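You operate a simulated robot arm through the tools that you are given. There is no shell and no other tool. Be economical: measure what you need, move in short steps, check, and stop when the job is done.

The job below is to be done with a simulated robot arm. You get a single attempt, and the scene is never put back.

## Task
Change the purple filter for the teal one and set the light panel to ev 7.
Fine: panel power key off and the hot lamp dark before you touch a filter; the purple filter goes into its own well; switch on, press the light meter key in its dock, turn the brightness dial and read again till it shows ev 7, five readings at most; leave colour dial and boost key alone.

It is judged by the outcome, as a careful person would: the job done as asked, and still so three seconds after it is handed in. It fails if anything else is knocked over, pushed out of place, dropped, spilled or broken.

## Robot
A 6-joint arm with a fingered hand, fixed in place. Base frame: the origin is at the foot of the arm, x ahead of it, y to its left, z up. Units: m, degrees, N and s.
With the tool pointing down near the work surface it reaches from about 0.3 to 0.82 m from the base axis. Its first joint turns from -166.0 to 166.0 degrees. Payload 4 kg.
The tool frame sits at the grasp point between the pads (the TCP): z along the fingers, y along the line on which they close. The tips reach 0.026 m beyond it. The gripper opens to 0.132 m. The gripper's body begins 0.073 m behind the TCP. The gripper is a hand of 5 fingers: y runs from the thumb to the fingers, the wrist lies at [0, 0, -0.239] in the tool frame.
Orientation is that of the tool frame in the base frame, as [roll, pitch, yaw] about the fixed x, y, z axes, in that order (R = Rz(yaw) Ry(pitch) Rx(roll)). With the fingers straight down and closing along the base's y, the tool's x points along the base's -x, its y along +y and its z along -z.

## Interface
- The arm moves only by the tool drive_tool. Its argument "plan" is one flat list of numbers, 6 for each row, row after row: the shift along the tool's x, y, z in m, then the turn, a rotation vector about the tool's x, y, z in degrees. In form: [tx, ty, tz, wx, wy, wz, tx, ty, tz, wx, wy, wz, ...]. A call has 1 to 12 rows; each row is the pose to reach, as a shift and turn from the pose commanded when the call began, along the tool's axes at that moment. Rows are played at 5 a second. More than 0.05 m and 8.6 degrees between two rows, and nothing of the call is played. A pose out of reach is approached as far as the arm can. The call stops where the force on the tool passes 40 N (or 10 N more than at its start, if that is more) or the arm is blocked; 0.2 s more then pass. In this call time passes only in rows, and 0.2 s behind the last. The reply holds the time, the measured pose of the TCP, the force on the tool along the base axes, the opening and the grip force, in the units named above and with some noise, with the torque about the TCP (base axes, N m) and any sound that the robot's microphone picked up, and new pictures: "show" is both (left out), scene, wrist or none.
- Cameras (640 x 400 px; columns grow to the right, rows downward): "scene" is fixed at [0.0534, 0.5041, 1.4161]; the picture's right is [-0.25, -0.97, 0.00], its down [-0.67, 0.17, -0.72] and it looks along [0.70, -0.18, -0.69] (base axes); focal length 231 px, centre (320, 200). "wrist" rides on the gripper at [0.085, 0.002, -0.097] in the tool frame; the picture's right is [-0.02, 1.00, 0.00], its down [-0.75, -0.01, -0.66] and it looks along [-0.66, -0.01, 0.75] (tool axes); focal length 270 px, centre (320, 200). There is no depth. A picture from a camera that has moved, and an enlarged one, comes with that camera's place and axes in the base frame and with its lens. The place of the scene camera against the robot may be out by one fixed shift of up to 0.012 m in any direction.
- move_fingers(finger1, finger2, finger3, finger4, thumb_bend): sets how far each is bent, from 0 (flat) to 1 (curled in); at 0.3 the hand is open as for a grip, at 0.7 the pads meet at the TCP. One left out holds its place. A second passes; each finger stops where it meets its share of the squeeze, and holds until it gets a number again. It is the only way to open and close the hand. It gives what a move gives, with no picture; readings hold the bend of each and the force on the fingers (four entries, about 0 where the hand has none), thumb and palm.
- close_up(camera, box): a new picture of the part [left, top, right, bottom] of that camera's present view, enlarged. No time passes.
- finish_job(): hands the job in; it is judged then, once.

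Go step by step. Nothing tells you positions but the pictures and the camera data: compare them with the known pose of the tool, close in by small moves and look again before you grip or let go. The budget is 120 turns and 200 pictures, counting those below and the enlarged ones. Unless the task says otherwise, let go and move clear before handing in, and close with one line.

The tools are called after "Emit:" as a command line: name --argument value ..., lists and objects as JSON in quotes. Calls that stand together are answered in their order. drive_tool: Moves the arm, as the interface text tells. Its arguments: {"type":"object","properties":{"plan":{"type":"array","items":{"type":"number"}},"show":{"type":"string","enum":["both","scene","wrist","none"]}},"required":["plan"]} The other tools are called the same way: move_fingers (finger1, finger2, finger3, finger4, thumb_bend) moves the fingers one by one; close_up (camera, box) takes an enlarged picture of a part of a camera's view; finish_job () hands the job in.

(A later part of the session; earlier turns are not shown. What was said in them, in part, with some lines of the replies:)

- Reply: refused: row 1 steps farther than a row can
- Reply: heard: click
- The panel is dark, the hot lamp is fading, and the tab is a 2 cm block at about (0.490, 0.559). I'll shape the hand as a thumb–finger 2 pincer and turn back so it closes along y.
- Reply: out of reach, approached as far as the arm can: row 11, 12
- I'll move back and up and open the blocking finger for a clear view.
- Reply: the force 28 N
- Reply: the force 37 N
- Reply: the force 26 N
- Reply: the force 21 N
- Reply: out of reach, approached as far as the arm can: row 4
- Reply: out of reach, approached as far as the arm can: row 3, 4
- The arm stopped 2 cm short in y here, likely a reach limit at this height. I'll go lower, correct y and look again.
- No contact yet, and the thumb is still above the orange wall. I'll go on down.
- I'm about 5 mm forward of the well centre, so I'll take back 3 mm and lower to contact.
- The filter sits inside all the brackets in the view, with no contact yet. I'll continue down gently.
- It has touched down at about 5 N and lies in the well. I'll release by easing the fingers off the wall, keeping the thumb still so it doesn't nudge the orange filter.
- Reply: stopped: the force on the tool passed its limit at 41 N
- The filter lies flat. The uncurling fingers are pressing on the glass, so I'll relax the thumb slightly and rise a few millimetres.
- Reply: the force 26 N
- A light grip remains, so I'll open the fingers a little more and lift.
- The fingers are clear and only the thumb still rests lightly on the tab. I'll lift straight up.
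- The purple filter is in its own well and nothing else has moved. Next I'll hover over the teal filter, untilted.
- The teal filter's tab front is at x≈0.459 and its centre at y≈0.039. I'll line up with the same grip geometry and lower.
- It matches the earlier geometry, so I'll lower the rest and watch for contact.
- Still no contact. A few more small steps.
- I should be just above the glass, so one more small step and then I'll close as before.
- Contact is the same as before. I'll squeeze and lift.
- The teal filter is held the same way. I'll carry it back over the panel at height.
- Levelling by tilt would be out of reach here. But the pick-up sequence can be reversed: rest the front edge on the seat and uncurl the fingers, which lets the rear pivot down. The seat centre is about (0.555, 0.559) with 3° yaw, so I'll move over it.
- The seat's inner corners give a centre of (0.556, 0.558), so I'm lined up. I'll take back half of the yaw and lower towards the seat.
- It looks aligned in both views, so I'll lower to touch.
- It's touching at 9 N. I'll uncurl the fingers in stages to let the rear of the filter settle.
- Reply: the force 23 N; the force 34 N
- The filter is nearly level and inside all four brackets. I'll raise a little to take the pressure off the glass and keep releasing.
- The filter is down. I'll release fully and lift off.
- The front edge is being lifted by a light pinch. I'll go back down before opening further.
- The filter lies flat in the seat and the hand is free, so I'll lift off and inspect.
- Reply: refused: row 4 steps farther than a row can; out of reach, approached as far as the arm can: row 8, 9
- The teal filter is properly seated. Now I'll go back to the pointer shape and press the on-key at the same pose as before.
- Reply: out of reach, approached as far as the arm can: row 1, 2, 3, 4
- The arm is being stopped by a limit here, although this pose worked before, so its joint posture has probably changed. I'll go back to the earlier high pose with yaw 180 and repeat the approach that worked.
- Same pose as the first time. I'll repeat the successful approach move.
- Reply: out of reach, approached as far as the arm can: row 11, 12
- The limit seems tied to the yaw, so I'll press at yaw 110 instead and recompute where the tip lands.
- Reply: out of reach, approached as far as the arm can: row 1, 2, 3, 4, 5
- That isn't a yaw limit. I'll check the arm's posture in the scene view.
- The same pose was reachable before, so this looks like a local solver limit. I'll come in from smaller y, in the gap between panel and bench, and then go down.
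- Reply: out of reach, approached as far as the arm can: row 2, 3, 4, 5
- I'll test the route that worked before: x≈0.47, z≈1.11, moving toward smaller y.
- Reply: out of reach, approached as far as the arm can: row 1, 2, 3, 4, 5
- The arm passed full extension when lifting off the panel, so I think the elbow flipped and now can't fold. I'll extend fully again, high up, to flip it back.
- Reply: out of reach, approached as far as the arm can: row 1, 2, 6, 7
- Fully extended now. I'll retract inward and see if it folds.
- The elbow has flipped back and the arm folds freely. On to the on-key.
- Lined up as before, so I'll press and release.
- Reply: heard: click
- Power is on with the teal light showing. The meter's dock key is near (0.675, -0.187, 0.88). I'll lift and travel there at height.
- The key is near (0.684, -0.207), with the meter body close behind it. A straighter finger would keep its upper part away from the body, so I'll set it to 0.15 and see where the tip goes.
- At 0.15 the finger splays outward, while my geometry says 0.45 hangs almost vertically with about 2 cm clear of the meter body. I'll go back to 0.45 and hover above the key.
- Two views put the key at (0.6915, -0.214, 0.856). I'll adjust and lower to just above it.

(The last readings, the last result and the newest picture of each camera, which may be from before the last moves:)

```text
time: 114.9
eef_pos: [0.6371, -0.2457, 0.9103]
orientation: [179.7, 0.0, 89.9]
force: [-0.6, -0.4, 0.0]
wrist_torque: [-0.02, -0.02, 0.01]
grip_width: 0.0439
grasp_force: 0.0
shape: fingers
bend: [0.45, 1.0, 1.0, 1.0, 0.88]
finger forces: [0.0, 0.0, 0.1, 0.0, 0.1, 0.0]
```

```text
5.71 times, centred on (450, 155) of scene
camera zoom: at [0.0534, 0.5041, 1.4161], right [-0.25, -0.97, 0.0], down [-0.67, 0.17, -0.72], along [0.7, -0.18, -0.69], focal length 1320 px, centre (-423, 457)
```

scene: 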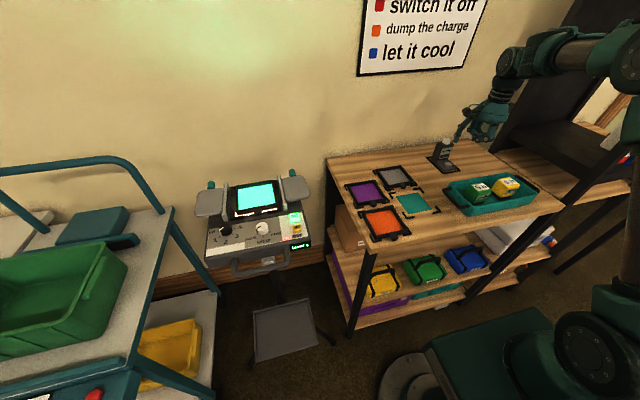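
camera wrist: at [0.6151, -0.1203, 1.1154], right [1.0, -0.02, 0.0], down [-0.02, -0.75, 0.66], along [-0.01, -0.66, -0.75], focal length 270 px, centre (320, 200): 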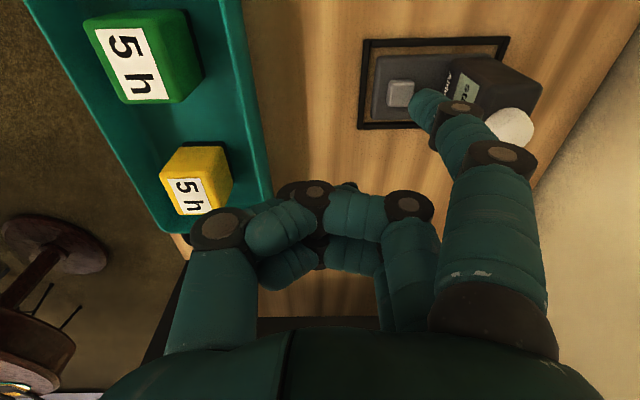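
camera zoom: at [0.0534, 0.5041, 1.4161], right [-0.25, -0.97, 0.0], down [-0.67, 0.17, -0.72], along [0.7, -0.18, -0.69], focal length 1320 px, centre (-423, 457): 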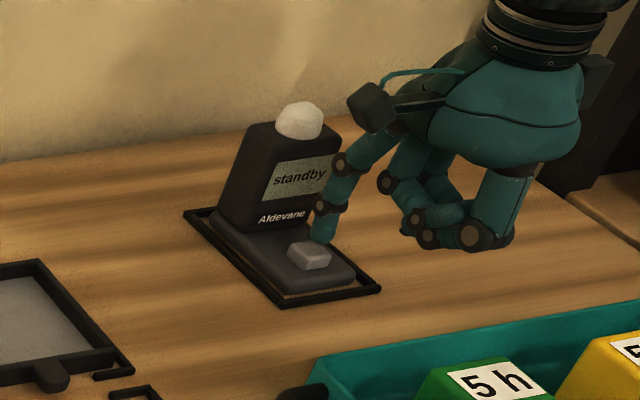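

It's aligned over the key. I'll press gently until it clicks.

Emit:
drive_tool --plan '[0.002, 0, 0.005, 0, 0, 0, 0.002, 0, 0.009, 0, 0, 0, 0.002, 0, 0.012, 0, 0, 0, 0.002, 0, 0.0145, 0, 0, 0]' --show "none"

Emit:
close_up --camera "scene" --box '[410, 120, 490, 190]'

```text
time: 115.9
eef_pos: [0.6373, -0.243, 0.8984]
orientation: [179.6, 0.0, 90.1]
force: [-1.9, 3.2, 16.1]
wrist_torque: [0.66, -0.77, 0.3]
grip_width: 0.0434
grasp_force: 7.8
shape: fingers
bend: [0.47, 1.0, 1.0, 1.0, 0.88]
finger forces: [15.8, 0.0, 0.0, 0.0, 0.0, 0.0]
heard: click
```

```text
5.71 times, centred on (450, 155) of scene
camera zoom: at [0.0534, 0.5041, 1.4161], right [-0.25, -0.97, 0.0], down [-0.67, 0.17, -0.72], along [0.7, -0.18, -0.69], focal length 1320 px, centre (-423, 457)
```

zoom: 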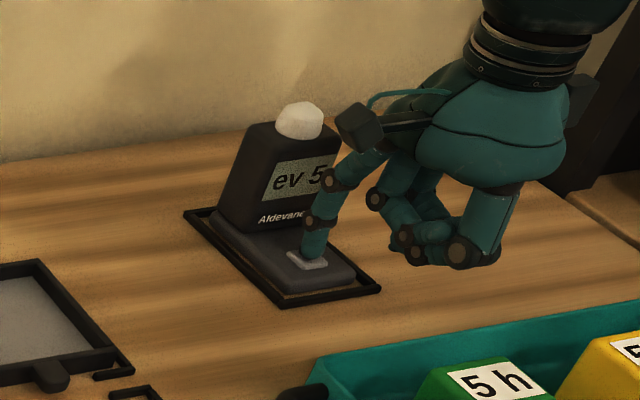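

The meter reads ev 5 at level 1, so I need +2 and level 3 is the likely setting. I'll lift off and head back towards the panel.

Emit:
drive_tool --plan '[0, 0, -0.03, 0, 0, 0, 0, -0.01, -0.07, 0, 0, 0, 0, -0.02, -0.115, 0, 0, 0, 0.03, -0.045, -0.13, 0, 0, 0, 0.065, -0.07, -0.15, 0, 0, 0, 0.105, -0.09, -0.17, 0, 0, 0, 0.145, -0.11, -0.18, 0, 0, 0, 0.185, -0.13, -0.185, 0, 0, 0, 0.225, -0.15, -0.19, 0, 0, 0, 0.265, -0.165, -0.195, 0, 0, 0, 0.31, -0.175, -0.2, 0, 0, 0, 0.355, -0.185, -0.2, 0, 0, 0]' --show "none"

Emit:
drive_tool --plan '[0.04, -0.01, 0, 0, 0, -6, 0.08, -0.02, 0, 0, 0, -12, 0.12, -0.035, 0, 0, 0, -18, 0.16, -0.05, 0, 0, 0, -24, 0.2, -0.06, 0, 0, 0, -30, 0.24, -0.07, 0, 0, 0, -36, 0.28, -0.08, 0, 0, 0, -43, 0.32, -0.09, 0, 0, 0, -50, 0.36, -0.095, 0, 0, 0, -57, 0.395, -0.095, 0, 0, 0, -60, 0.42, -0.095, 0, 0, 0, -60]'

```text
time: 118.5
eef_pos: [0.4506, 0.1102, 1.0955]
orientation: [179.8, 0.0, 89.9]
force: [-0.3, -0.2, -0.4]
wrist_torque: [-0.05, 0.03, 0.0]
grip_width: 0.0433
grasp_force: 0.1
shape: fingers
bend: [0.45, 1.0, 1.0, 1.0, 0.88]
finger forces: [0.1, 0.0, 0.0, 0.1, 0.1, 0.1]
```

```text
time: 120.9
eef_pos: [0.3555, 0.529, 1.0962]
orientation: [179.9, 0.2, 150.1]
force: [-0.1, -0.3, 0.7]
wrist_torque: [0.0, 0.0, 0.0]
grip_width: 0.0435
grasp_force: 0.1
shape: fingers
bend: [0.45, 1.0, 1.0, 1.0, 0.88]
finger forces: [0.0, 0.1, 0.0, 0.1, 0.0, 0.0]
camera wrist: at [0.2825, 0.5738, 1.1926], right [0.52, 0.86, 0.0], down [0.64, -0.39, 0.66], along [0.57, -0.34, -0.75], focal length 270 px, centre (320, 200)
```

scene: 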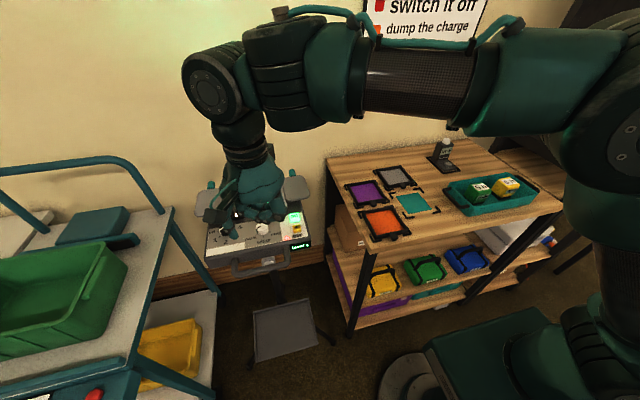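
wrist: 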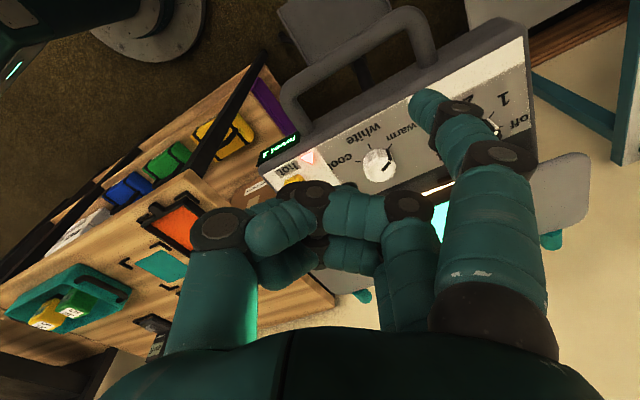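

The panel now shows level 1 at a distance. To turn the dial from 1 to 3 I need +90° about vertical (yaw 140→230), so I'll shape the pinch with fingers 2, 3 and thumb and test that yaw in the air.

Emit:
move_fingers --finger1 1 --finger2 0.58 --finger3 0.58 --finger4 1 --thumb_bend 0.57

Emit:
drive_tool --plan '[0, 0, 0, 0, 0, -8, 0, 0, 0, 0, 0, -16, 0, 0, 0, 0, 0, -24, 0, 0, 0, 0, 0, -32, 0, 0, 0, 0, 0, -40, 0, 0, 0, 0, 0, -48, 0, 0, 0, 0, 0, -56, 0, 0, 0, 0, 0, -64, 0, 0, 0, 0, 0, -72, 0, 0, 0, 0, 0, -80]' --show "wrist"

Emit:
close_up --camera "scene" --box '[190, 150, 330, 260]'

```text
time: 121.9
eef_pos: [0.3558, 0.5294, 1.0951]
orientation: [179.8, 0.2, 150.1]
force: [-0.3, 0.0, 0.8]
wrist_torque: [0.01, -0.05, -0.01]
grip_width: 0.0492
grasp_force: 0.1
shape: fingers
bend: [1.0, 0.57, 0.57, 1.0, 0.56]
finger forces: [0.0, 0.0, 0.2, 0.1, 0.0, 0.1]
```

```text
time: 124.1
eef_pos: [0.3561, 0.5304, 1.0961]
orientation: [-179.8, 0.1, -129.8]
force: [0.0, 0.0, -0.8]
wrist_torque: [0.01, -0.03, 0.02]
grip_width: 0.0493
grasp_force: 0.0
shape: fingers
bend: [1.0, 0.57, 0.57, 1.0, 0.56]
finger forces: [0.0, 0.0, 0.1, 0.0, 0.0, 0.0]
camera wrist: at [0.2995, 0.4668, 1.1922], right [-0.75, 0.66, 0.0], down [0.49, 0.57, 0.66], along [0.43, 0.5, -0.75], focal length 270 px, centre (320, 200)
```

wrist: 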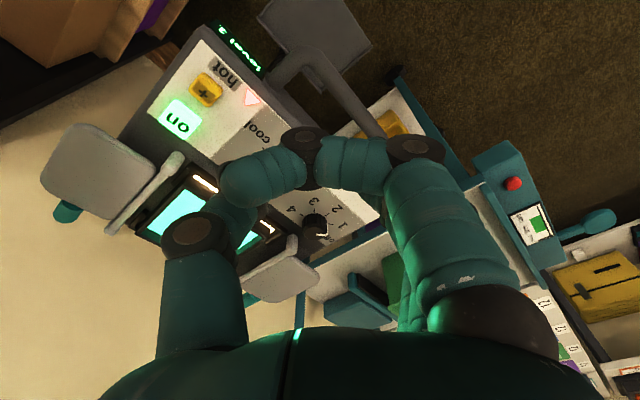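

```text
3.64 times, centred on (260, 205) of scene
camera zoom: at [0.0534, 0.5041, 1.4161], right [-0.25, -0.97, 0.0], down [-0.67, 0.17, -0.72], along [0.7, -0.18, -0.69], focal length 840 px, centre (538, 182)
```

zoom: 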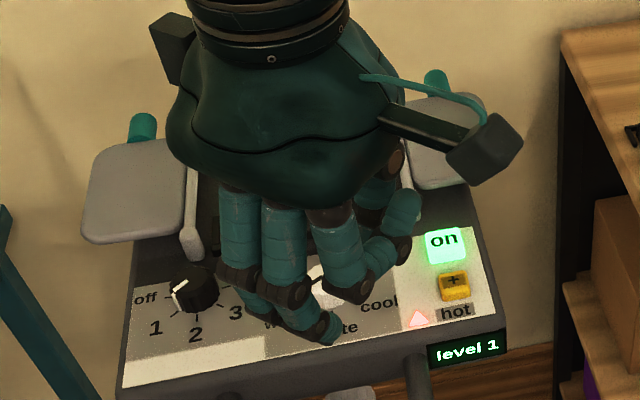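

Yaw 230 is reachable. The knob is at about (0.4485, 0.6355) with its top near z 0.985. I'll turn to yaw 140 and hover just over it.

Emit:
drive_tool --plan '[-0.01, 0, 0.006, 0, 0, 8.2, -0.022, 0, 0.012, 0, 0, 16.4, -0.035, 0, 0.018, 0, 0, 24.6, -0.048, -0.001, 0.026, 0, 0, 32.8, -0.061, -0.001, 0.034, 0, 0, 41, -0.075, -0.002, 0.042, 0, 0, 49.2, -0.088, -0.002, 0.05, 0, 0, 57.4, -0.1, -0.002, 0.058, 0, 0, 65.6, -0.113, -0.003, 0.065, 0, 0, 73.8, -0.127, -0.003, 0.071, 0, 0, 82, -0.1403, -0.003, 0.076, 0, 0, 90]' --show "none"

Emit:
close_up --camera "scene" --box '[190, 170, 290, 250]'

Emit:
close_up --camera "wrist" --box '[160, 40, 480, 240]'

```text
time: 126.5
eef_pos: [0.4489, 0.6379, 1.022]
orientation: [179.8, 0.2, 139.9]
force: [0.5, -0.2, 0.8]
wrist_torque: [0.02, -0.04, 0.03]
grip_width: 0.0493
grasp_force: 0.0
shape: fingers
bend: [1.0, 0.57, 0.57, 1.0, 0.56]
finger forces: [0.1, 0.1, 0.0, 0.0, 0.1, 0.0]
```

```text
5.00 times, centred on (240, 210) of scene
camera zoom: at [0.0534, 0.5041, 1.4161], right [-0.25, -0.97, 0.0], down [-0.67, 0.17, -0.72], along [0.7, -0.18, -0.69], focal length 1155 px, centre (720, 150)
```

zoom: 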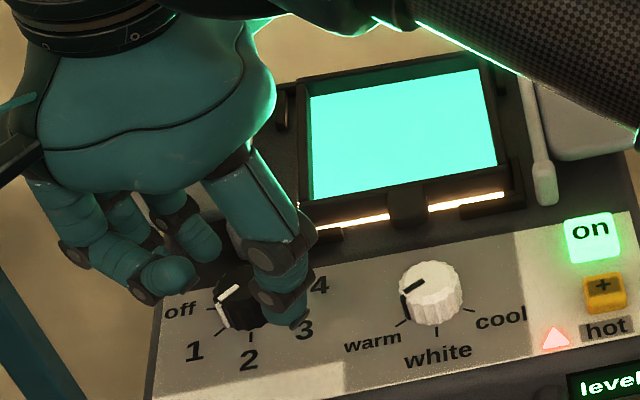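

```text
2.00 times, centred on (320, 140) of wrist
camera zoom: at [0.3842, 0.692, 1.118], right [0.66, 0.75, 0.0], down [0.56, -0.5, 0.66], along [0.5, -0.43, -0.75], focal length 541 px, centre (320, 320)
```

zoom: 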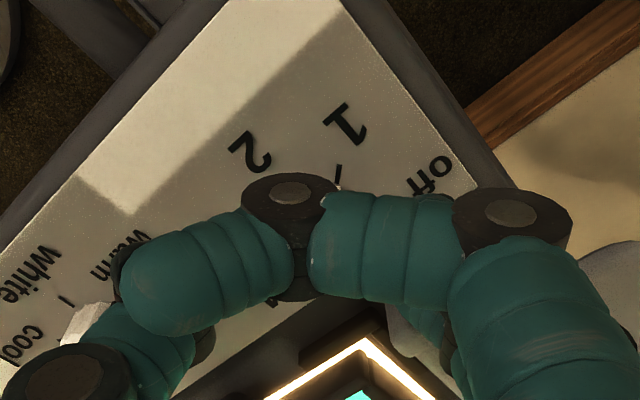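

The pinch straddles the knob. I'll shift 2 mm left and lower around it.

Emit:
drive_tool --plan '[0.0013, 0.0015, 0.006, 0, 0, 0, 0.0013, 0.0015, 0.012, 0, 0, 0, 0.0013, 0.0015, 0.018, 0, 0, 0, 0.0013, 0.0015, 0.022, 0, 0, 0]' --show "none"

Emit:
close_up --camera "scene" --box '[190, 170, 290, 250]'

```text
time: 127.5
eef_pos: [0.4481, 0.6383, 1.0029]
orientation: [179.5, 0.1, 140.1]
force: [-1.5, -0.4, 34.3]
wrist_torque: [-0.89, 0.87, -0.03]
grip_width: 0.0488
grasp_force: 16.7
shape: fingers
bend: [1.0, 0.57, 0.57, 1.0, 0.58]
finger forces: [0.1, 0.1, 0.0, 0.0, 33.6, 0.1]
```

```text
5.00 times, centred on (240, 210) of scene
camera zoom: at [0.0534, 0.5041, 1.4161], right [-0.25, -0.97, 0.0], down [-0.67, 0.17, -0.72], along [0.7, -0.18, -0.69], focal length 1155 px, centre (720, 150)
```

zoom: 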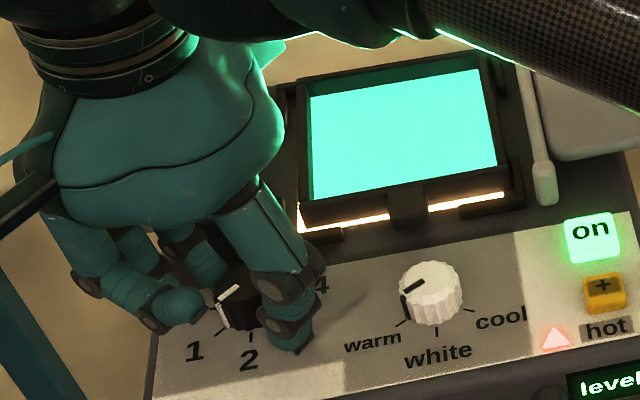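

The thumb tip has reached the panel face beside the knob. I'll rise 3 mm and close on the knob.

Emit:
drive_tool --plan '[0, 0, -0.004, 0, 0, 0]' --show "none"

Emit:
move_fingers --finger2 0.8 --finger3 0.8 --thumb_bend 0.75

Emit:
close_up --camera "scene" --box '[190, 170, 290, 250]'

```text
time: 127.9
eef_pos: [0.448, 0.6387, 1.0026]
orientation: [179.9, 0.2, 140.0]
force: [-2.1, 2.5, 20.2]
wrist_torque: [-0.42, 0.56, -0.14]
grip_width: 0.0489
grasp_force: 10.2
shape: fingers
bend: [1.0, 0.57, 0.57, 1.0, 0.58]
finger forces: [0.0, 0.1, 0.1, 0.0, 19.8, 0.0]
```

```text
time: 128.9
eef_pos: [0.449, 0.6393, 1.0004]
orientation: [-180.0, 0.1, 140.1]
force: [-3.0, 4.5, -17.6]
wrist_torque: [0.09, 0.03, 0.02]
grip_width: 0.0453
grasp_force: 15.0
shape: fingers
bend: [1.0, 0.74, 0.67, 1.0, 0.68]
finger forces: [0.1, 8.5, 9.4, 0.1, 12.3, 0.0]
```

```text
5.00 times, centred on (240, 210) of scene
camera zoom: at [0.0534, 0.5041, 1.4161], right [-0.25, -0.97, 0.0], down [-0.67, 0.17, -0.72], along [0.7, -0.18, -0.69], focal length 1155 px, centre (720, 150)
```

zoom: 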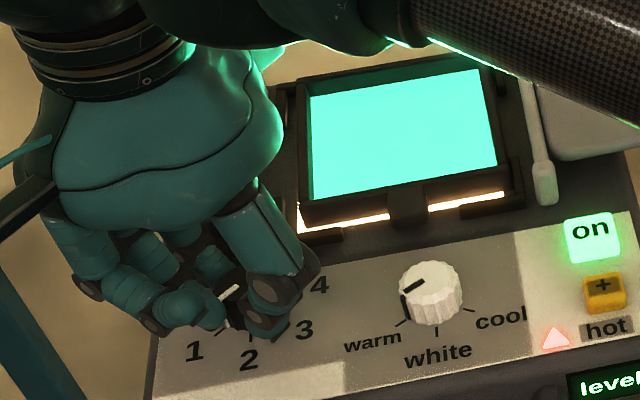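

The knob is gripped evenly. I'll turn 45° and check the level display.

Emit:
drive_tool --plan '[0, 0, 0, 0, 0, -8, 0, 0, 0, 0, 0, -16, 0, 0, 0, 0, 0, -24, 0, 0, 0, 0, 0, -32, 0, 0, 0, 0, 0, -40, 0, 0, 0, 0, 0, -45, 0, 0, 0, 0, 0, -45]' --show "none"

Emit:
close_up --camera "scene" --box '[200, 170, 320, 260]'

```text
time: 130.5
eef_pos: [0.4479, 0.6388, 1.0009]
orientation: [-179.8, 0.1, -174.9]
force: [-20.8, -18.1, -10.5]
wrist_torque: [-0.33, 0.3, -0.22]
grip_width: 0.0459
grasp_force: 19.4
shape: fingers
bend: [1.0, 0.76, 0.69, 1.0, 0.67]
finger forces: [0.1, 11.7, 5.4, 0.0, 23.1, 0.1]
```

```text
4.44 times, centred on (260, 215) of scene
camera zoom: at [0.0534, 0.5041, 1.4161], right [-0.25, -0.97, 0.0], down [-0.67, 0.17, -0.72], along [0.7, -0.18, -0.69], focal length 1026 px, centre (587, 133)
```

zoom: 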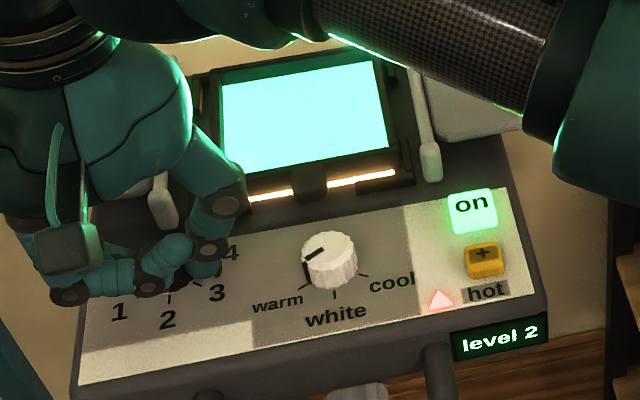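

The display now shows level 2, so the dial turns with the hand. I'll do another 45°, easing off the side load slightly.

Emit:
drive_tool --plan '[0.001, -0.001, 0, 0, 0, -8, 0.002, -0.002, 0, 0, 0, -16, 0.002, -0.002, 0, 0, 0, -24, 0.002, -0.002, 0, 0, 0, -32, 0.002, -0.002, 0, 0, 0, -40, 0.002, -0.002, 0, 0, 0, -45, 0.002, -0.002, 0, 0, 0, -45]' --show "none"

Emit:
close_up --camera "scene" --box '[200, 170, 320, 260]'

```text
time: 131.6
eef_pos: [0.4466, 0.634, 1.0007]
orientation: [-179.7, -0.4, -141.5]
force: [-6.9, -16.7, 1.0]
wrist_torque: [-0.33, 0.0, -0.16]
grip_width: 0.0457
grasp_force: 18.9
shape: fingers
bend: [1.0, 0.76, 0.7, 1.0, 0.67]
finger forces: [0.1, 10.5, 7.8, 0.0, 20.1, 0.1]
stopped in row 5: the force on the tool passed its limit at 41 N (the readings are from after the stop); the commanded pose is now the measured one
```

```text
4.44 times, centred on (260, 215) of scene
camera zoom: at [0.0534, 0.5041, 1.4161], right [-0.25, -0.97, 0.0], down [-0.67, 0.17, -0.72], along [0.7, -0.18, -0.69], focal length 1026 px, centre (587, 133)
```

zoom: 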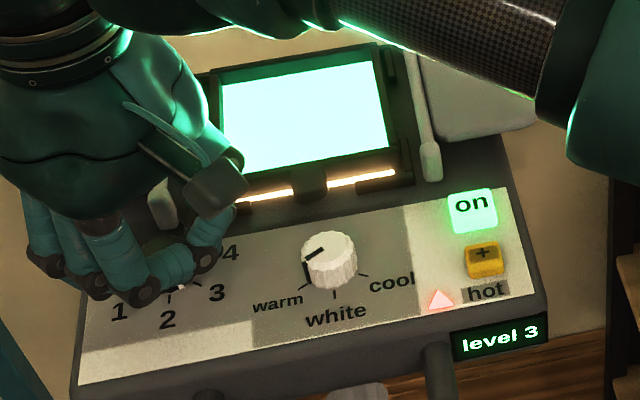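

The display shows level 3. I'll release carefully and lift straight up.

Emit:
move_fingers --finger2 0.59 --finger3 0.58 --thumb_bend 0.59

Emit:
drive_tool --plan '[0, 0, -0.004, 0, 0, 0, 0, 0, -0.012, 0, 0, 0, 0, 0, -0.021, 0, 0, 0]' --show "none"

Emit:
close_up --camera "scene" --box '[200, 170, 320, 260]'

```text
time: 132.6
eef_pos: [0.4464, 0.636, 1.003]
orientation: [-179.8, 0.0, -141.5]
force: [2.9, 1.7, 17.2]
wrist_torque: [0.02, -0.19, 0.02]
grip_width: 0.0479
grasp_force: 8.6
shape: fingers
bend: [1.0, 0.59, 0.58, 1.0, 0.59]
finger forces: [0.0, 0.5, 6.4, 0.0, 11.3, 0.0]
```

```text
time: 133.4
eef_pos: [0.4454, 0.6356, 1.0207]
orientation: [-179.7, -0.2, -141.4]
force: [-0.1, 0.8, -0.2]
wrist_torque: [-0.01, 0.01, 0.01]
grip_width: 0.0479
grasp_force: 0.0
shape: fingers
bend: [1.0, 0.59, 0.57, 1.0, 0.59]
finger forces: [0.0, 0.0, 0.0, 0.0, 0.0, 0.0]
```

```text
4.44 times, centred on (260, 215) of scene
camera zoom: at [0.0534, 0.5041, 1.4161], right [-0.25, -0.97, 0.0], down [-0.67, 0.17, -0.72], along [0.7, -0.18, -0.69], focal length 1026 px, centre (587, 133)
```

zoom: 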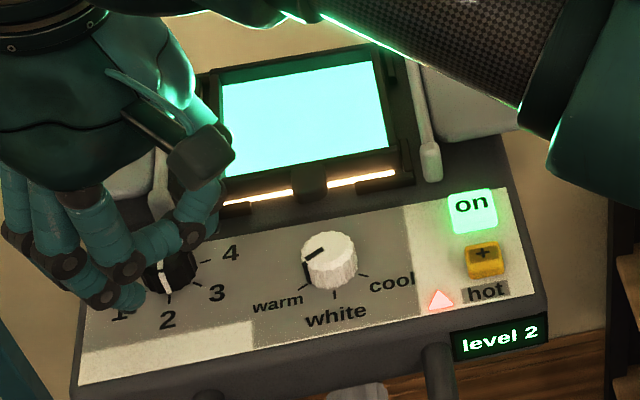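

On release it sprang back to level 2. I'll go back around, regrip and turn past the detent.

Emit:
drive_tool --plan '[0, 0, 0, 0, 0, 7.5, -0.001, 0, 0, 0, 0, 15, -0.002, 0, 0, 0, 0, 22.5, -0.003, 0, 0, 0, 0, 30, -0.0036, 0, 0, 0, 0, 37.5, -0.0036, 0, 0, 0, 0, 45, -0.0036, 0, 0, 0, 0, 52.5, -0.0036, 0, 0, 0, 0, 60, -0.0036, 0, 0.008, 0, 0, 60, -0.0036, 0, 0.014, 0, 0, 60, -0.0036, 0, 0.0165, 0, 0, 60]' --show "none"

Emit:
move_fingers --finger2 0.85 --finger3 0.85 --thumb_bend 0.8

Emit:
close_up --camera "scene" --box '[200, 170, 320, 260]'

```text
time: 135.8
eef_pos: [0.4496, 0.6354, 1.0052]
orientation: [-179.6, 0.1, 158.6]
force: [1.2, -0.8, -0.2]
wrist_torque: [-0.04, 0.02, 0.0]
grip_width: 0.0479
grasp_force: 0.1
shape: fingers
bend: [1.0, 0.59, 0.57, 1.0, 0.59]
finger forces: [0.1, 0.0, 0.0, 0.0, 0.0, 0.0]
```

```text
time: 136.8
eef_pos: [0.4504, 0.6367, 1.0055]
orientation: [-179.6, 0.0, 158.7]
force: [-5.8, -3.2, -13.3]
wrist_torque: [0.01, 0.06, -0.07]
grip_width: 0.0454
grasp_force: 19.8
shape: fingers
bend: [1.0, 0.72, 0.65, 1.0, 0.67]
finger forces: [0.1, 8.2, 9.4, 0.1, 21.8, 0.0]
```

```text
4.44 times, centred on (260, 215) of scene
camera zoom: at [0.0534, 0.5041, 1.4161], right [-0.25, -0.97, 0.0], down [-0.67, 0.17, -0.72], along [0.7, -0.18, -0.69], focal length 1026 px, centre (587, 133)
```

zoom: 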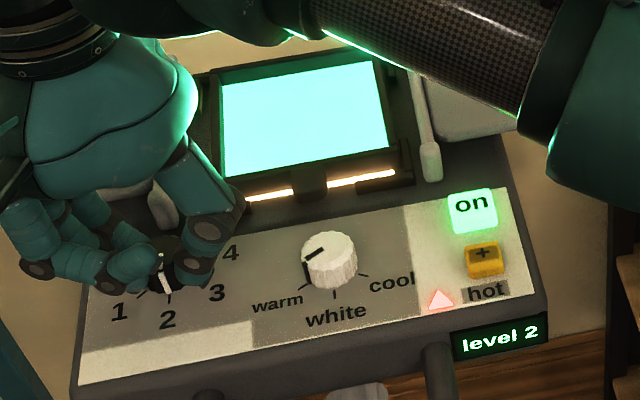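

It's gripped again at level 2. I'll turn about 50°.

Emit:
drive_tool --plan '[0, 0, 0, 0, 0, -7.5, 0, 0, 0, 0, 0, -15, 0, 0, 0, 0, 0, -22.5, 0.0005, -0.0005, 0, 0, 0, -30, 0.001, -0.001, 0, 0, 0, -37.5, 0.001, -0.001, 0, 0, 0, -45, 0.001, -0.001, 0, 0, 0, -50, 0.001, -0.001, 0, 0, 0, -50]' --show "none"

Emit:
close_up --camera "scene" --box '[200, 170, 320, 260]'

```text
time: 138.6
eef_pos: [0.4486, 0.6363, 1.0051]
orientation: [-179.6, -0.2, -151.4]
force: [-9.1, -26.0, -13.6]
wrist_torque: [-0.46, 0.13, -0.19]
grip_width: 0.0457
grasp_force: 23.7
shape: fingers
bend: [1.0, 0.72, 0.66, 1.0, 0.67]
finger forces: [0.0, 10.7, 5.6, 0.1, 30.4, 0.0]
```

```text
4.44 times, centred on (260, 215) of scene
camera zoom: at [0.0534, 0.5041, 1.4161], right [-0.25, -0.97, 0.0], down [-0.67, 0.17, -0.72], along [0.7, -0.18, -0.69], focal length 1026 px, centre (587, 133)
```

zoom: 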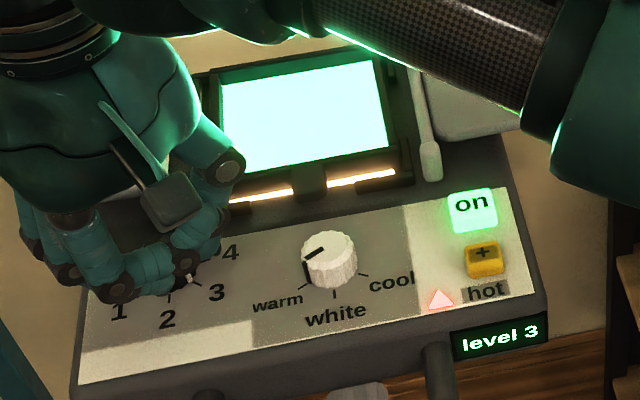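

It's at level 3. I'll add 8° of margin and relax the side load before releasing.

Emit:
drive_tool --plan '[0.001, -0.001, 0, 0, 0, -4, 0.002, -0.0017, 0, 0, 0, -8, 0.002, -0.0017, 0, 0, 0, -8]' --show "none"

Emit:
move_fingers --finger2 0.67 --finger3 0.6 --thumb_bend 0.63

Emit:
close_up --camera "scene" --box '[200, 170, 320, 260]'

```text
time: 139.4
eef_pos: [0.4481, 0.6347, 1.0059]
orientation: [-179.8, -0.1, -143.3]
force: [2.8, -12.9, -13.8]
wrist_torque: [-0.19, -0.05, -0.11]
grip_width: 0.0453
grasp_force: 19.8
shape: fingers
bend: [1.0, 0.72, 0.66, 1.0, 0.67]
finger forces: [0.0, 7.3, 7.1, 0.1, 24.9, 0.1]
```

```text
time: 140.4
eef_pos: [0.4468, 0.6348, 1.0076]
orientation: [-179.8, -0.1, -143.4]
force: [1.9, -4.1, 2.2]
wrist_torque: [-0.1, -0.03, -0.07]
grip_width: 0.0471
grasp_force: 1.4
shape: fingers
bend: [1.0, 0.67, 0.6, 1.0, 0.62]
finger forces: [0.1, 0.0, 0.0, 0.0, 4.0, 0.1]
```

```text
4.44 times, centred on (260, 215) of scene
camera zoom: at [0.0534, 0.5041, 1.4161], right [-0.25, -0.97, 0.0], down [-0.67, 0.17, -0.72], along [0.7, -0.18, -0.69], focal length 1026 px, centre (587, 133)
```

zoom: 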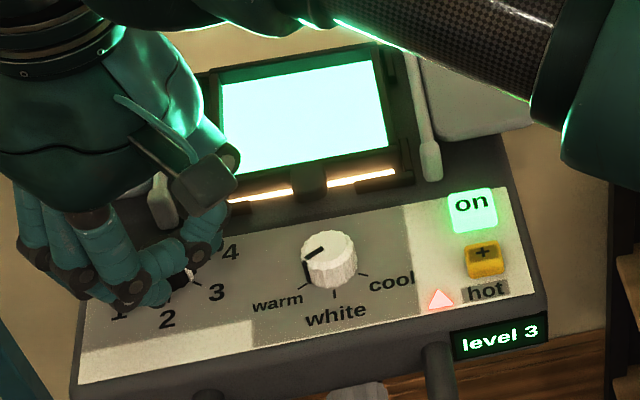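

Level 3 is holding and only the thumb still touches. I'll move it off and lift.

Emit:
drive_tool --plan '[0, -0.002, 0, 0, 0, 0, 0, -0.002, -0.008, 0, 0, 0, 0, -0.002, -0.018, 0, 0, 0]' --show "none"

Emit:
close_up --camera "scene" --box '[200, 170, 320, 260]'

```text
time: 141.2
eef_pos: [0.4484, 0.6333, 1.0245]
orientation: [-179.9, -0.1, -143.4]
force: [0.5, 0.6, 1.0]
wrist_torque: [0.02, 0.01, 0.01]
grip_width: 0.0466
grasp_force: 0.0
shape: fingers
bend: [1.0, 0.67, 0.6, 1.0, 0.63]
finger forces: [0.0, 0.1, 0.1, 0.1, 0.1, 0.0]
```

```text
4.44 times, centred on (260, 215) of scene
camera zoom: at [0.0534, 0.5041, 1.4161], right [-0.25, -0.97, 0.0], down [-0.67, 0.17, -0.72], along [0.7, -0.18, -0.69], focal length 1026 px, centre (587, 133)
```

zoom: 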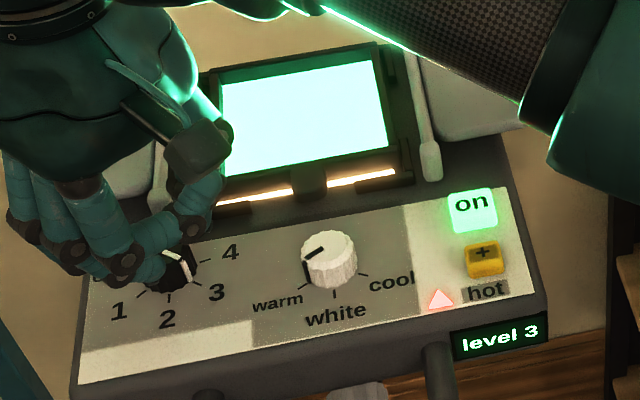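

The dial stays at level 3. I'll travel back to the meter, inward first so the elbow doesn't straighten, then turning to yaw 90.

Emit:
drive_tool --plan '[0.035, -0.007, -0.015, 0, 0, 8, 0.07, -0.014, -0.035, 0, 0, 16, 0.105, -0.021, -0.055, 0, 0, 24, 0.136, -0.029, -0.07, 0, 0, 32, 0.143, -0.049, -0.072, 0, 0, 40, 0.15, -0.07, -0.075, 0, 0, 48, 0.157, -0.09, -0.075, 0, 0, 56, 0.164, -0.11, -0.075, 0, 0, 64, 0.171, -0.13, -0.075, 0, 0, 72, 0.178, -0.145, -0.075, 0, 0, 80, 0.184, -0.16, -0.075, 0, 0, 88, 0.189, -0.1746, -0.075, 0, 0, 96]' --show "none"

Emit:
drive_tool --plan '[-0.043, -0.016, 0, 0, 0, 5, -0.086, -0.031, 0, 0, 0, 10, -0.129, -0.047, 0, 0, 0, 15, -0.172, -0.063, 0, 0, 0, 20, -0.215, -0.079, 0, 0, 0, 25, -0.258, -0.094, 0, 0, 0, 30, -0.299, -0.104, 0, 0, 0, 30.6, -0.34, -0.114, 0, 0, 0, 30.6, -0.381, -0.124, 0, 0, 0, 30.6, -0.421, -0.133, 0, 0, 0, 30.6]' --show "none"

Emit:
move_fingers --finger1 0.45 --finger2 1 --finger3 1 --finger4 1 --thumb_bend 1

```text
time: 143.8
eef_pos: [0.4226, 0.4042, 1.1407]
orientation: [-179.3, 0.3, 120.5]
force: [-0.2, -0.2, -0.1]
wrist_torque: [0.0, -0.01, -0.01]
grip_width: 0.0464
grasp_force: 0.0
shape: fingers
bend: [1.0, 0.67, 0.6, 1.0, 0.63]
finger forces: [0.1, 0.0, 0.0, 0.0, 0.1, 0.1]
out of reach, approached as far as the arm can: row 5, 6, 7, 8, 9, 10, 11, 12
```

```text
time: 146.0
eef_pos: [0.5438, -0.0294, 1.1764]
orientation: [-179.7, 0.3, 90.1]
force: [-0.4, -0.3, 0.3]
wrist_torque: [-0.05, 0.01, 0.0]
grip_width: 0.0466
grasp_force: 0.0
shape: fingers
bend: [1.0, 0.67, 0.6, 1.0, 0.63]
finger forces: [0.0, 0.0, 0.0, 0.0, 0.0, 0.1]
out of reach, approached as far as the arm can: row 1, 2, 3, 4, 5, 6, 7, 8, 9, 10
```

```text
time: 147.0
eef_pos: [0.5425, -0.03, 1.1755]
orientation: [-179.6, 0.2, 89.9]
force: [0.0, 1.7, -0.6]
wrist_torque: [0.0, 0.01, -0.01]
grip_width: 0.0432
grasp_force: 0.0
shape: fingers
bend: [0.45, 0.94, 0.92, 1.0, 0.89]
finger forces: [0.0, 0.1, 0.0, 0.2, 0.0, 0.0]
```

The elbow flipped again. I'll repeat the extend-and-retract trick here, where there's free space.

Emit:
drive_tool --plan '[0, 0.04, 0, 0, 0, 0, 0, 0.08, 0, 0, 0, 0, 0, 0.12, 0, 0, 0, 0, 0, 0.15, 0, 0, 0, 0, 0, 0.18, 0, 0, 0, 0, 0, 0.21, 0, 0, 0, 0]' --show "none"

Emit:
drive_tool --plan '[0, -0.03, 0.005, 0, 0, 0, 0, -0.06, 0.01, 0, 0, 0, 0, -0.09, 0.02, 0, 0, 0, -0.01, -0.12, 0.03, 0, 0, 0, -0.02, -0.15, 0.05, 0, 0, 0, -0.03, -0.17, 0.07, 0, 0, 0]' --show "scene"

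```text
time: 148.4
eef_pos: [0.7186, -0.0265, 1.1666]
orientation: [-179.9, 0.2, 89.9]
force: [-0.4, 0.4, 0.0]
wrist_torque: [0.02, 0.04, 0.03]
grip_width: 0.043
grasp_force: 0.0
shape: fingers
bend: [0.45, 0.96, 0.95, 1.0, 0.91]
finger forces: [0.0, 0.1, 0.0, 0.0, 0.1, 0.1]
out of reach, approached as far as the arm can: row 5, 6
```

```text
time: 149.8
eef_pos: [0.5907, -0.0506, 1.1418]
orientation: [-179.6, 0.2, 90.0]
force: [-1.0, 0.2, -0.1]
wrist_torque: [-0.06, 0.0, -0.04]
grip_width: 0.043
grasp_force: 0.1
shape: fingers
bend: [0.45, 0.96, 0.95, 1.0, 0.91]
finger forces: [0.0, 0.1, 0.1, 0.0, 0.0, 0.1]
out of reach, approached as far as the arm can: row 5, 6
```

scene: 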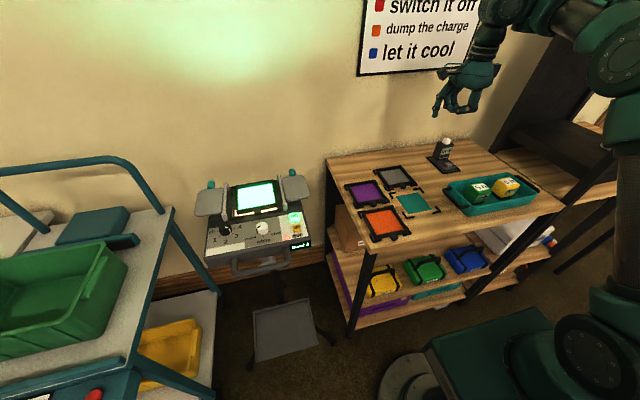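

It didn't flip this time. I'll extend further and upward, then retract downward.

Emit:
drive_tool --plan '[0.01, 0.03, -0.01, 0, 0, 0, 0.02, 0.06, -0.02, 0, 0, 0, 0.03, 0.09, -0.03, 0, 0, 0, 0.04, 0.12, -0.04, 0, 0, 0, 0.05, 0.15, -0.06, 0, 0, 0, 0.05, 0.18, -0.08, 0, 0, 0, 0.05, 0.2, -0.1, 0, 0, 0, 0.05, 0.22, -0.12, 0, 0, 0, 0.05, 0.22, -0.12, 0, 0, 0, 0.05, 0.22, -0.12, 0, 0, 0]' --show "none"

Emit:
drive_tool --plan '[-0.01, -0.03, 0.02, 0, 0, 0, -0.02, -0.055, 0.045, 0, 0, 0, -0.03, -0.08, 0.07, 0, 0, 0, -0.04, -0.11, 0.09, 0, 0, 0, -0.05, -0.14, 0.11, 0, 0, 0, -0.06, -0.17, 0.13, 0, 0, 0]' --show "scene"

```text
time: 152.0
eef_pos: [0.7029, -0.0009, 1.1932]
orientation: [180.0, 0.3, 89.9]
force: [0.4, -0.1, 0.2]
wrist_torque: [-0.03, 0.01, -0.01]
grip_width: 0.0432
grasp_force: 0.0
shape: fingers
bend: [0.45, 0.96, 0.95, 1.0, 0.91]
finger forces: [0.2, 0.0, 0.0, 0.0, 0.0, 0.1]
out of reach, approached as far as the arm can: row 5, 6, 7, 8, 9, 10
```

```text
time: 153.4
eef_pos: [0.5958, -0.0659, 1.1325]
orientation: [-179.1, -0.1, 90.1]
force: [-0.8, 0.3, 0.1]
wrist_torque: [-0.02, 0.06, -0.02]
grip_width: 0.0432
grasp_force: 0.1
shape: fingers
bend: [0.45, 0.96, 0.95, 1.0, 0.91]
finger forces: [0.0, 0.0, 0.0, 0.0, 0.0, 0.1]
out of reach, approached as far as the arm can: row 4, 5, 6
```

scene: 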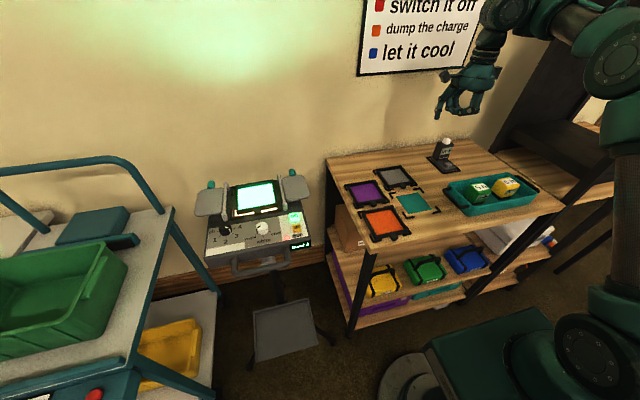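

Still not flipped. I'll repeat the exact sequence that worked earlier, starting from the same point.

Emit:
drive_tool --plan '[0.04, -0.01, -0.005, 0, 0, 0, 0.08, -0.02, -0.01, 0, 0, 0, 0.12, -0.035, -0.015, 0, 0, 0, 0.16, -0.05, -0.02, 0, 0, 0, 0.2, -0.065, -0.025, 0, 0, 0, 0.24, -0.08, -0.026, 0, 0, 0, 0.285, -0.095, -0.026, 0, 0, 0, 0.33, -0.106, -0.026, 0, 0, 0]' --show "none"

Emit:
drive_tool --plan '[0.04, 0.01, -0.01, 0, 0, 0, 0.085, 0.02, -0.02, 0, 0, 0, 0.13, 0.03, -0.03, 0, 0, 0, 0.17, 0.045, -0.04, 0, 0, 0, 0.2, 0.07, -0.05, 0, 0, 0, 0.22, 0.1, -0.05, 0, 0, 0, 0.24, 0.13, -0.05, 0, 0, 0]' --show "none"

Emit:
drive_tool --plan '[-0.025, -0.03, 0.005, 0, 0, 0, -0.05, -0.06, 0.01, 0, 0, 0, -0.08, -0.09, 0.02, 0, 0, 0, -0.11, -0.12, 0.03, 0, 0, 0, -0.14, -0.15, 0.04, 0, 0, 0]' --show "scene"

```text
time: 155.2
eef_pos: [0.4927, 0.2679, 1.1637]
orientation: [-179.8, 0.4, 89.8]
force: [0.3, -0.8, 0.0]
wrist_torque: [-0.01, 0.06, 0.01]
grip_width: 0.0433
grasp_force: 0.0
shape: fingers
bend: [0.45, 0.96, 0.95, 1.0, 0.91]
finger forces: [0.0, 0.1, 0.0, 0.1, 0.0, 0.0]
out of reach, approached as far as the arm can: row 1, 2, 3, 4, 5, 6, 7, 8
```

```text
time: 156.8
eef_pos: [0.5442, 0.4463, 1.1829]
orientation: [-180.0, 0.2, 89.9]
force: [-0.1, -0.9, -0.7]
wrist_torque: [0.02, 0.01, 0.0]
grip_width: 0.0432
grasp_force: 0.0
shape: fingers
bend: [0.45, 0.96, 0.95, 1.0, 0.91]
finger forces: [0.0, 0.0, 0.0, 0.0, 0.0, 0.0]
out of reach, approached as far as the arm can: row 4, 5, 6, 7
```

```text
time: 158.0
eef_pos: [0.4155, 0.3259, 1.1825]
orientation: [-179.7, 0.4, 89.8]
force: [-0.8, -0.7, -0.4]
wrist_torque: [0.01, -0.02, -0.05]
grip_width: 0.0435
grasp_force: 0.0
shape: fingers
bend: [0.45, 0.96, 0.95, 1.0, 0.91]
finger forces: [0.0, 0.1, 0.0, 0.0, 0.0, 0.0]
out of reach, approached as far as the arm can: row 4, 5
```

scene: 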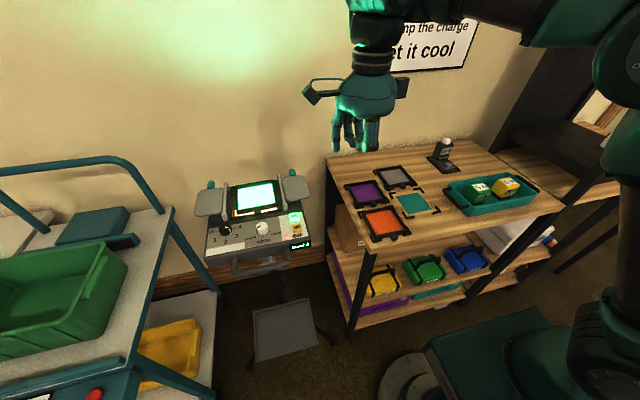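

The flip looks partly random at full extension. I'll chain several extend-and-retract cycles in open space, sized so that once the arm folds properly the later cycles no longer reach full extension.

Emit:
drive_tool --plan '[0.03, 0.038, 0.005, 0, 0, 0, 0.06, 0.076, 0.01, 0, 0, 0, 0.09, 0.114, 0.015, 0, 0, 0, 0.115, 0.146, 0.02, 0, 0, 0, 0.136, 0.173, 0.02, 0, 0, 0]' --show "none"

Emit:
drive_tool --plan '[-0.03, -0.038, 0, 0, 0, 0, -0.06, -0.076, 0.005, 0, 0, 0, -0.09, -0.114, 0.01, 0, 0, 0, -0.12, -0.152, 0.02, 0, 0, 0, -0.15, -0.19, 0.03, 0, 0, 0, -0.18, -0.228, 0.04, 0, 0, 0]' --show "none"

Emit:
drive_tool --plan '[0.03, 0.038, 0.01, 0, 0, 0, 0.06, 0.076, 0.02, 0, 0, 0, 0.09, 0.114, 0.025, 0, 0, 0, 0.115, 0.146, 0.025, 0, 0, 0, 0.136, 0.173, 0.025, 0, 0, 0, 0.136, 0.173, 0.025, 0, 0, 0]' --show "none"

Emit:
drive_tool --plan '[-0.02, -0.026, 0.01, 0, 0, 0, -0.05, -0.064, 0.015, 0, 0, 0, -0.08, -0.102, 0.02, 0, 0, 0, -0.11, -0.14, 0.025, 0, 0, 0, -0.14, -0.178, 0.03, 0, 0, 0, -0.17, -0.216, 0.035, 0, 0, 0]' --show "scene"

```text
time: 159.2
eef_pos: [0.5664, 0.4433, 1.154]
orientation: [180.0, 0.3, 90.0]
force: [0.1, 0.3, 0.6]
wrist_torque: [-0.03, 0.04, -0.01]
grip_width: 0.0429
grasp_force: 0.1
shape: fingers
bend: [0.45, 0.96, 0.95, 1.0, 0.91]
finger forces: [0.0, 0.0, 0.0, 0.0, 0.0, 0.1]
out of reach, approached as far as the arm can: row 5
```

```text
time: 160.8
eef_pos: [0.2677, 0.3557, 1.1798]
orientation: [-176.6, -13.4, 103.1]
force: [-0.3, -0.3, 0.7]
wrist_torque: [0.09, -0.08, -0.04]
grip_width: 0.0431
grasp_force: 0.0
shape: fingers
bend: [0.45, 0.96, 0.95, 1.0, 0.91]
finger forces: [0.0, 0.0, 0.1, 0.1, 0.1, 0.0]
out of reach, approached as far as the arm can: row 3, 4, 5
stopped in row 6: the arm was blocked; the commanded pose is now the measured one
```

```text
time: 162.2
eef_pos: [0.4221, 0.5084, 1.1659]
orientation: [176.1, -9.3, 103.7]
force: [-0.1, -0.5, 0.1]
wrist_torque: [-0.01, -0.01, 0.01]
grip_width: 0.0434
grasp_force: 0.1
shape: fingers
bend: [0.45, 0.96, 0.95, 1.0, 0.91]
finger forces: [0.0, 0.1, 0.0, 0.2, 0.1, 0.0]
out of reach, approached as far as the arm can: row 4, 5
```

```text
time: 163.6
eef_pos: [0.2265, 0.3255, 1.1121]
orientation: [-176.5, -13.5, 103.1]
force: [-0.5, -0.2, -0.2]
wrist_torque: [0.02, -0.01, 0.01]
grip_width: 0.0433
grasp_force: 0.0
shape: fingers
bend: [0.45, 0.96, 0.95, 1.0, 0.92]
finger forces: [0.1, 0.1, 0.1, 0.1, 0.1, 0.0]
out of reach, approached as far as the arm can: row 1
```

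scene: 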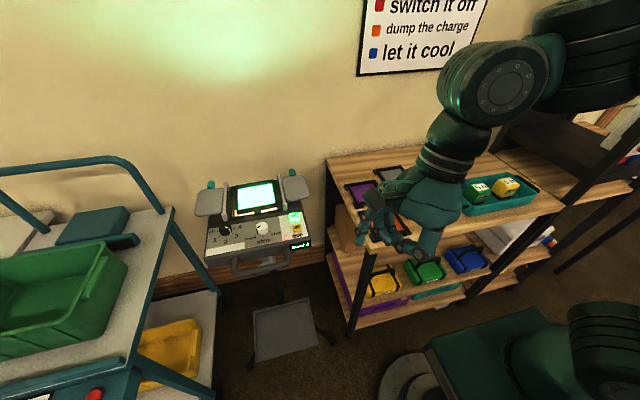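

The arm has folded properly again but the tool picked up a small tilt. I'll restore the orientation and move back over clear space.

Emit:
drive_tool --plan '[-0.013, 0.0356, -0.0053, -1.25, -3.3, 3.4, -0.026, 0.0712, -0.0106, -2.5, -6.6, 6.8, -0.039, 0.1068, -0.016, -3.75, -9.9, 10.1, -0.052, 0.1424, -0.0213, -5, -13.1, 13.5, -0.0656, 0.1781, -0.0266, -5, -13.1, 13.5]' --show "none"

```text
time: 164.8
eef_pos: [0.4162, 0.3003, 1.1127]
orientation: [-180.0, 0.2, 89.8]
force: [-0.2, -0.1, 0.0]
wrist_torque: [0.04, 0.01, -0.06]
grip_width: 0.0435
grasp_force: 0.0
shape: fingers
bend: [0.45, 0.96, 0.95, 1.0, 0.92]
finger forces: [0.0, 0.0, 0.0, 0.1, 0.1, 0.1]
```

Good posture and orientation. Now to the meter, stopping just above its key as before.

Emit:
drive_tool --plan '[-0.042, 0.01, 0, 0, 0, 0, -0.084, 0.02, 0, 0, 0, 0, -0.126, 0.03, 0, 0, 0, 0, -0.168, 0.04, 0, 0, 0, 0, -0.21, 0.05, 0, 0, 0, 0, -0.252, 0.06, 0, 0, 0, 0, -0.294, 0.07, 0, 0, 0, 0, -0.336, 0.08, 0, 0, 0, 0, -0.372, 0.11, 0.005, 0, 0, 0, -0.41, 0.14, 0.01, 0, 0, 0, -0.45, 0.168, 0.015, 0, 0, 0, -0.49, 0.195, 0.02, 0, 0, 0]' --show "none"

Emit:
drive_tool --plan '[-0.03, 0.015, 0.03, 0, 0, 0, -0.0538, 0.0261, 0.06, 0, 0, 0, -0.0538, 0.0261, 0.1, 0, 0, 0, -0.0538, 0.0261, 0.14, 0, 0, 0, -0.0538, 0.0261, 0.165, 0, 0, 0, -0.0538, 0.0261, 0.182, 0, 0, 0]' --show "none"

Emit:
close_up --camera "wrist" --box '[300, 0, 640, 220]'

```text
time: 167.4
eef_pos: [0.6138, -0.1879, 1.0986]
orientation: [180.0, 0.2, 90.1]
force: [0.2, -0.3, 0.3]
wrist_torque: [0.02, -0.03, 0.03]
grip_width: 0.0436
grasp_force: 0.1
shape: fingers
bend: [0.45, 0.96, 0.95, 1.0, 0.92]
finger forces: [0.1, 0.0, 0.1, 0.1, 0.0, 0.1]
```

```text
time: 168.8
eef_pos: [0.638, -0.2418, 0.9149]
orientation: [-180.0, 0.2, 90.1]
force: [0.7, 0.6, -0.4]
wrist_torque: [-0.03, -0.02, 0.0]
grip_width: 0.0434
grasp_force: 0.1
shape: fingers
bend: [0.45, 0.96, 0.95, 1.0, 0.92]
finger forces: [0.0, 0.0, 0.1, 0.0, 0.0, 0.0]
```

```text
1.82 times, centred on (470, 110) of wrist
camera zoom: at [0.6389, -0.1573, 1.0118], right [1.0, -0.02, 0.0], down [-0.02, -0.75, 0.66], along [-0.01, -0.66, -0.75], focal length 491 px, centre (47, 364)
```

zoom: 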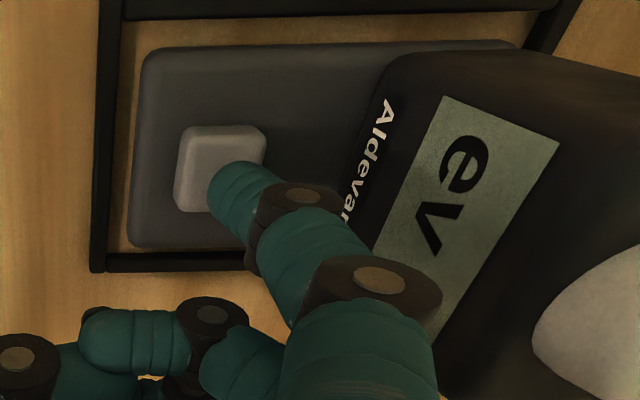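

It's aligned, so I'll press for the second reading.

Emit:
drive_tool --plan '[0, -0.001, 0.006, 0, 0, 0, 0, -0.001, 0.011, 0, 0, 0, 0, -0.001, 0.0145, 0, 0, 0, 0, -0.001, 0.017, 0, 0, 0]' --show "none"

Emit:
close_up --camera "scene" --box '[410, 120, 490, 190]'

Emit:
close_up --camera "scene" --box '[200, 170, 320, 260]'

```text
time: 169.8
eef_pos: [0.6373, -0.242, 0.8982]
orientation: [179.9, 0.3, 89.8]
force: [-2.1, 2.3, 11.8]
wrist_torque: [0.49, -0.58, 0.22]
grip_width: 0.0433
grasp_force: 6.6
shape: fingers
bend: [0.46, 0.96, 0.95, 1.0, 0.92]
finger forces: [11.9, 0.0, 0.0, 0.0, 0.0, 0.0]
heard: click
```

```text
5.71 times, centred on (450, 155) of scene
camera zoom: at [0.0534, 0.5041, 1.4161], right [-0.25, -0.97, 0.0], down [-0.67, 0.17, -0.72], along [0.7, -0.18, -0.69], focal length 1320 px, centre (-423, 457)
```

zoom: 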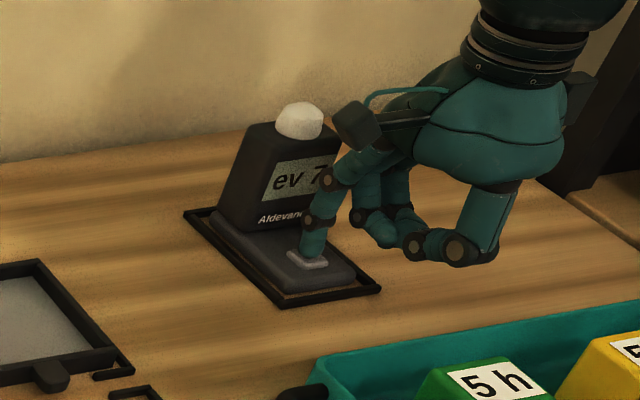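

```text
4.44 times, centred on (260, 215) of scene
camera zoom: at [0.0534, 0.5041, 1.4161], right [-0.25, -0.97, 0.0], down [-0.67, 0.17, -0.72], along [0.7, -0.18, -0.69], focal length 1026 px, centre (587, 133)
```

zoom: 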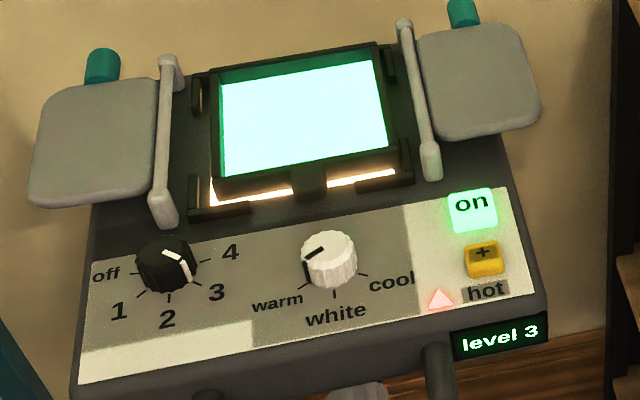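

The meter reads ev 7 with the dial at level 3. I'll lift off and check the reading and the scene.

Emit:
drive_tool --plan '[0, 0, -0.03, 0, 0, 0, 0, -0.01, -0.07, 0, 0, 0, 0, -0.02, -0.11, 0, 0, 0, 0.01, -0.05, -0.13, 0, 0, 0, 0.02, -0.08, -0.15, 0, 0, 0, 0.03, -0.1, -0.16, 0, 0, 0]' --show "scene"

Emit:
close_up --camera "scene" --box '[330, 120, 510, 250]'

```text
time: 171.2
eef_pos: [0.5372, -0.2125, 1.0593]
orientation: [180.0, 0.2, 90.0]
force: [0.1, -0.1, 0.6]
wrist_torque: [0.02, 0.02, -0.02]
grip_width: 0.0434
grasp_force: 0.0
shape: fingers
bend: [0.45, 0.96, 0.95, 1.0, 0.92]
finger forces: [0.0, 0.0, 0.0, 0.0, 0.0, 0.0]
```

scene: 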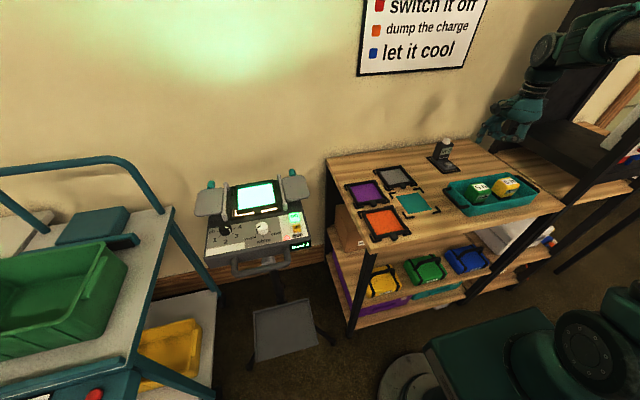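

```text
3.08 times, centred on (420, 185) of scene
camera zoom: at [0.0534, 0.5041, 1.4161], right [-0.25, -0.97, 0.0], down [-0.67, 0.17, -0.72], along [0.7, -0.18, -0.69], focal length 711 px, centre (12, 246)
```

zoom: 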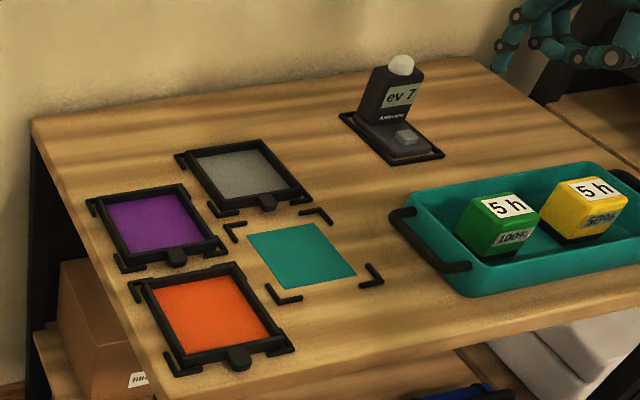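

The meter shows ev 7, the purple filter is in its own well, the teal one is in the panel, and the hand is clear of everything. I'm handing in.

Emit:
finish_job

```text
The job is handed in.
```

The teal filter is in the panel, the purple filter is in its own well, and the light meter reads ev 7 with the brightness dial at level 3. That took two of the five readings. Before I touched a filter, the panel was off and the hot lamp dark. I left the colour dial and boost key alone, and the last pictures show nothing else out of place.
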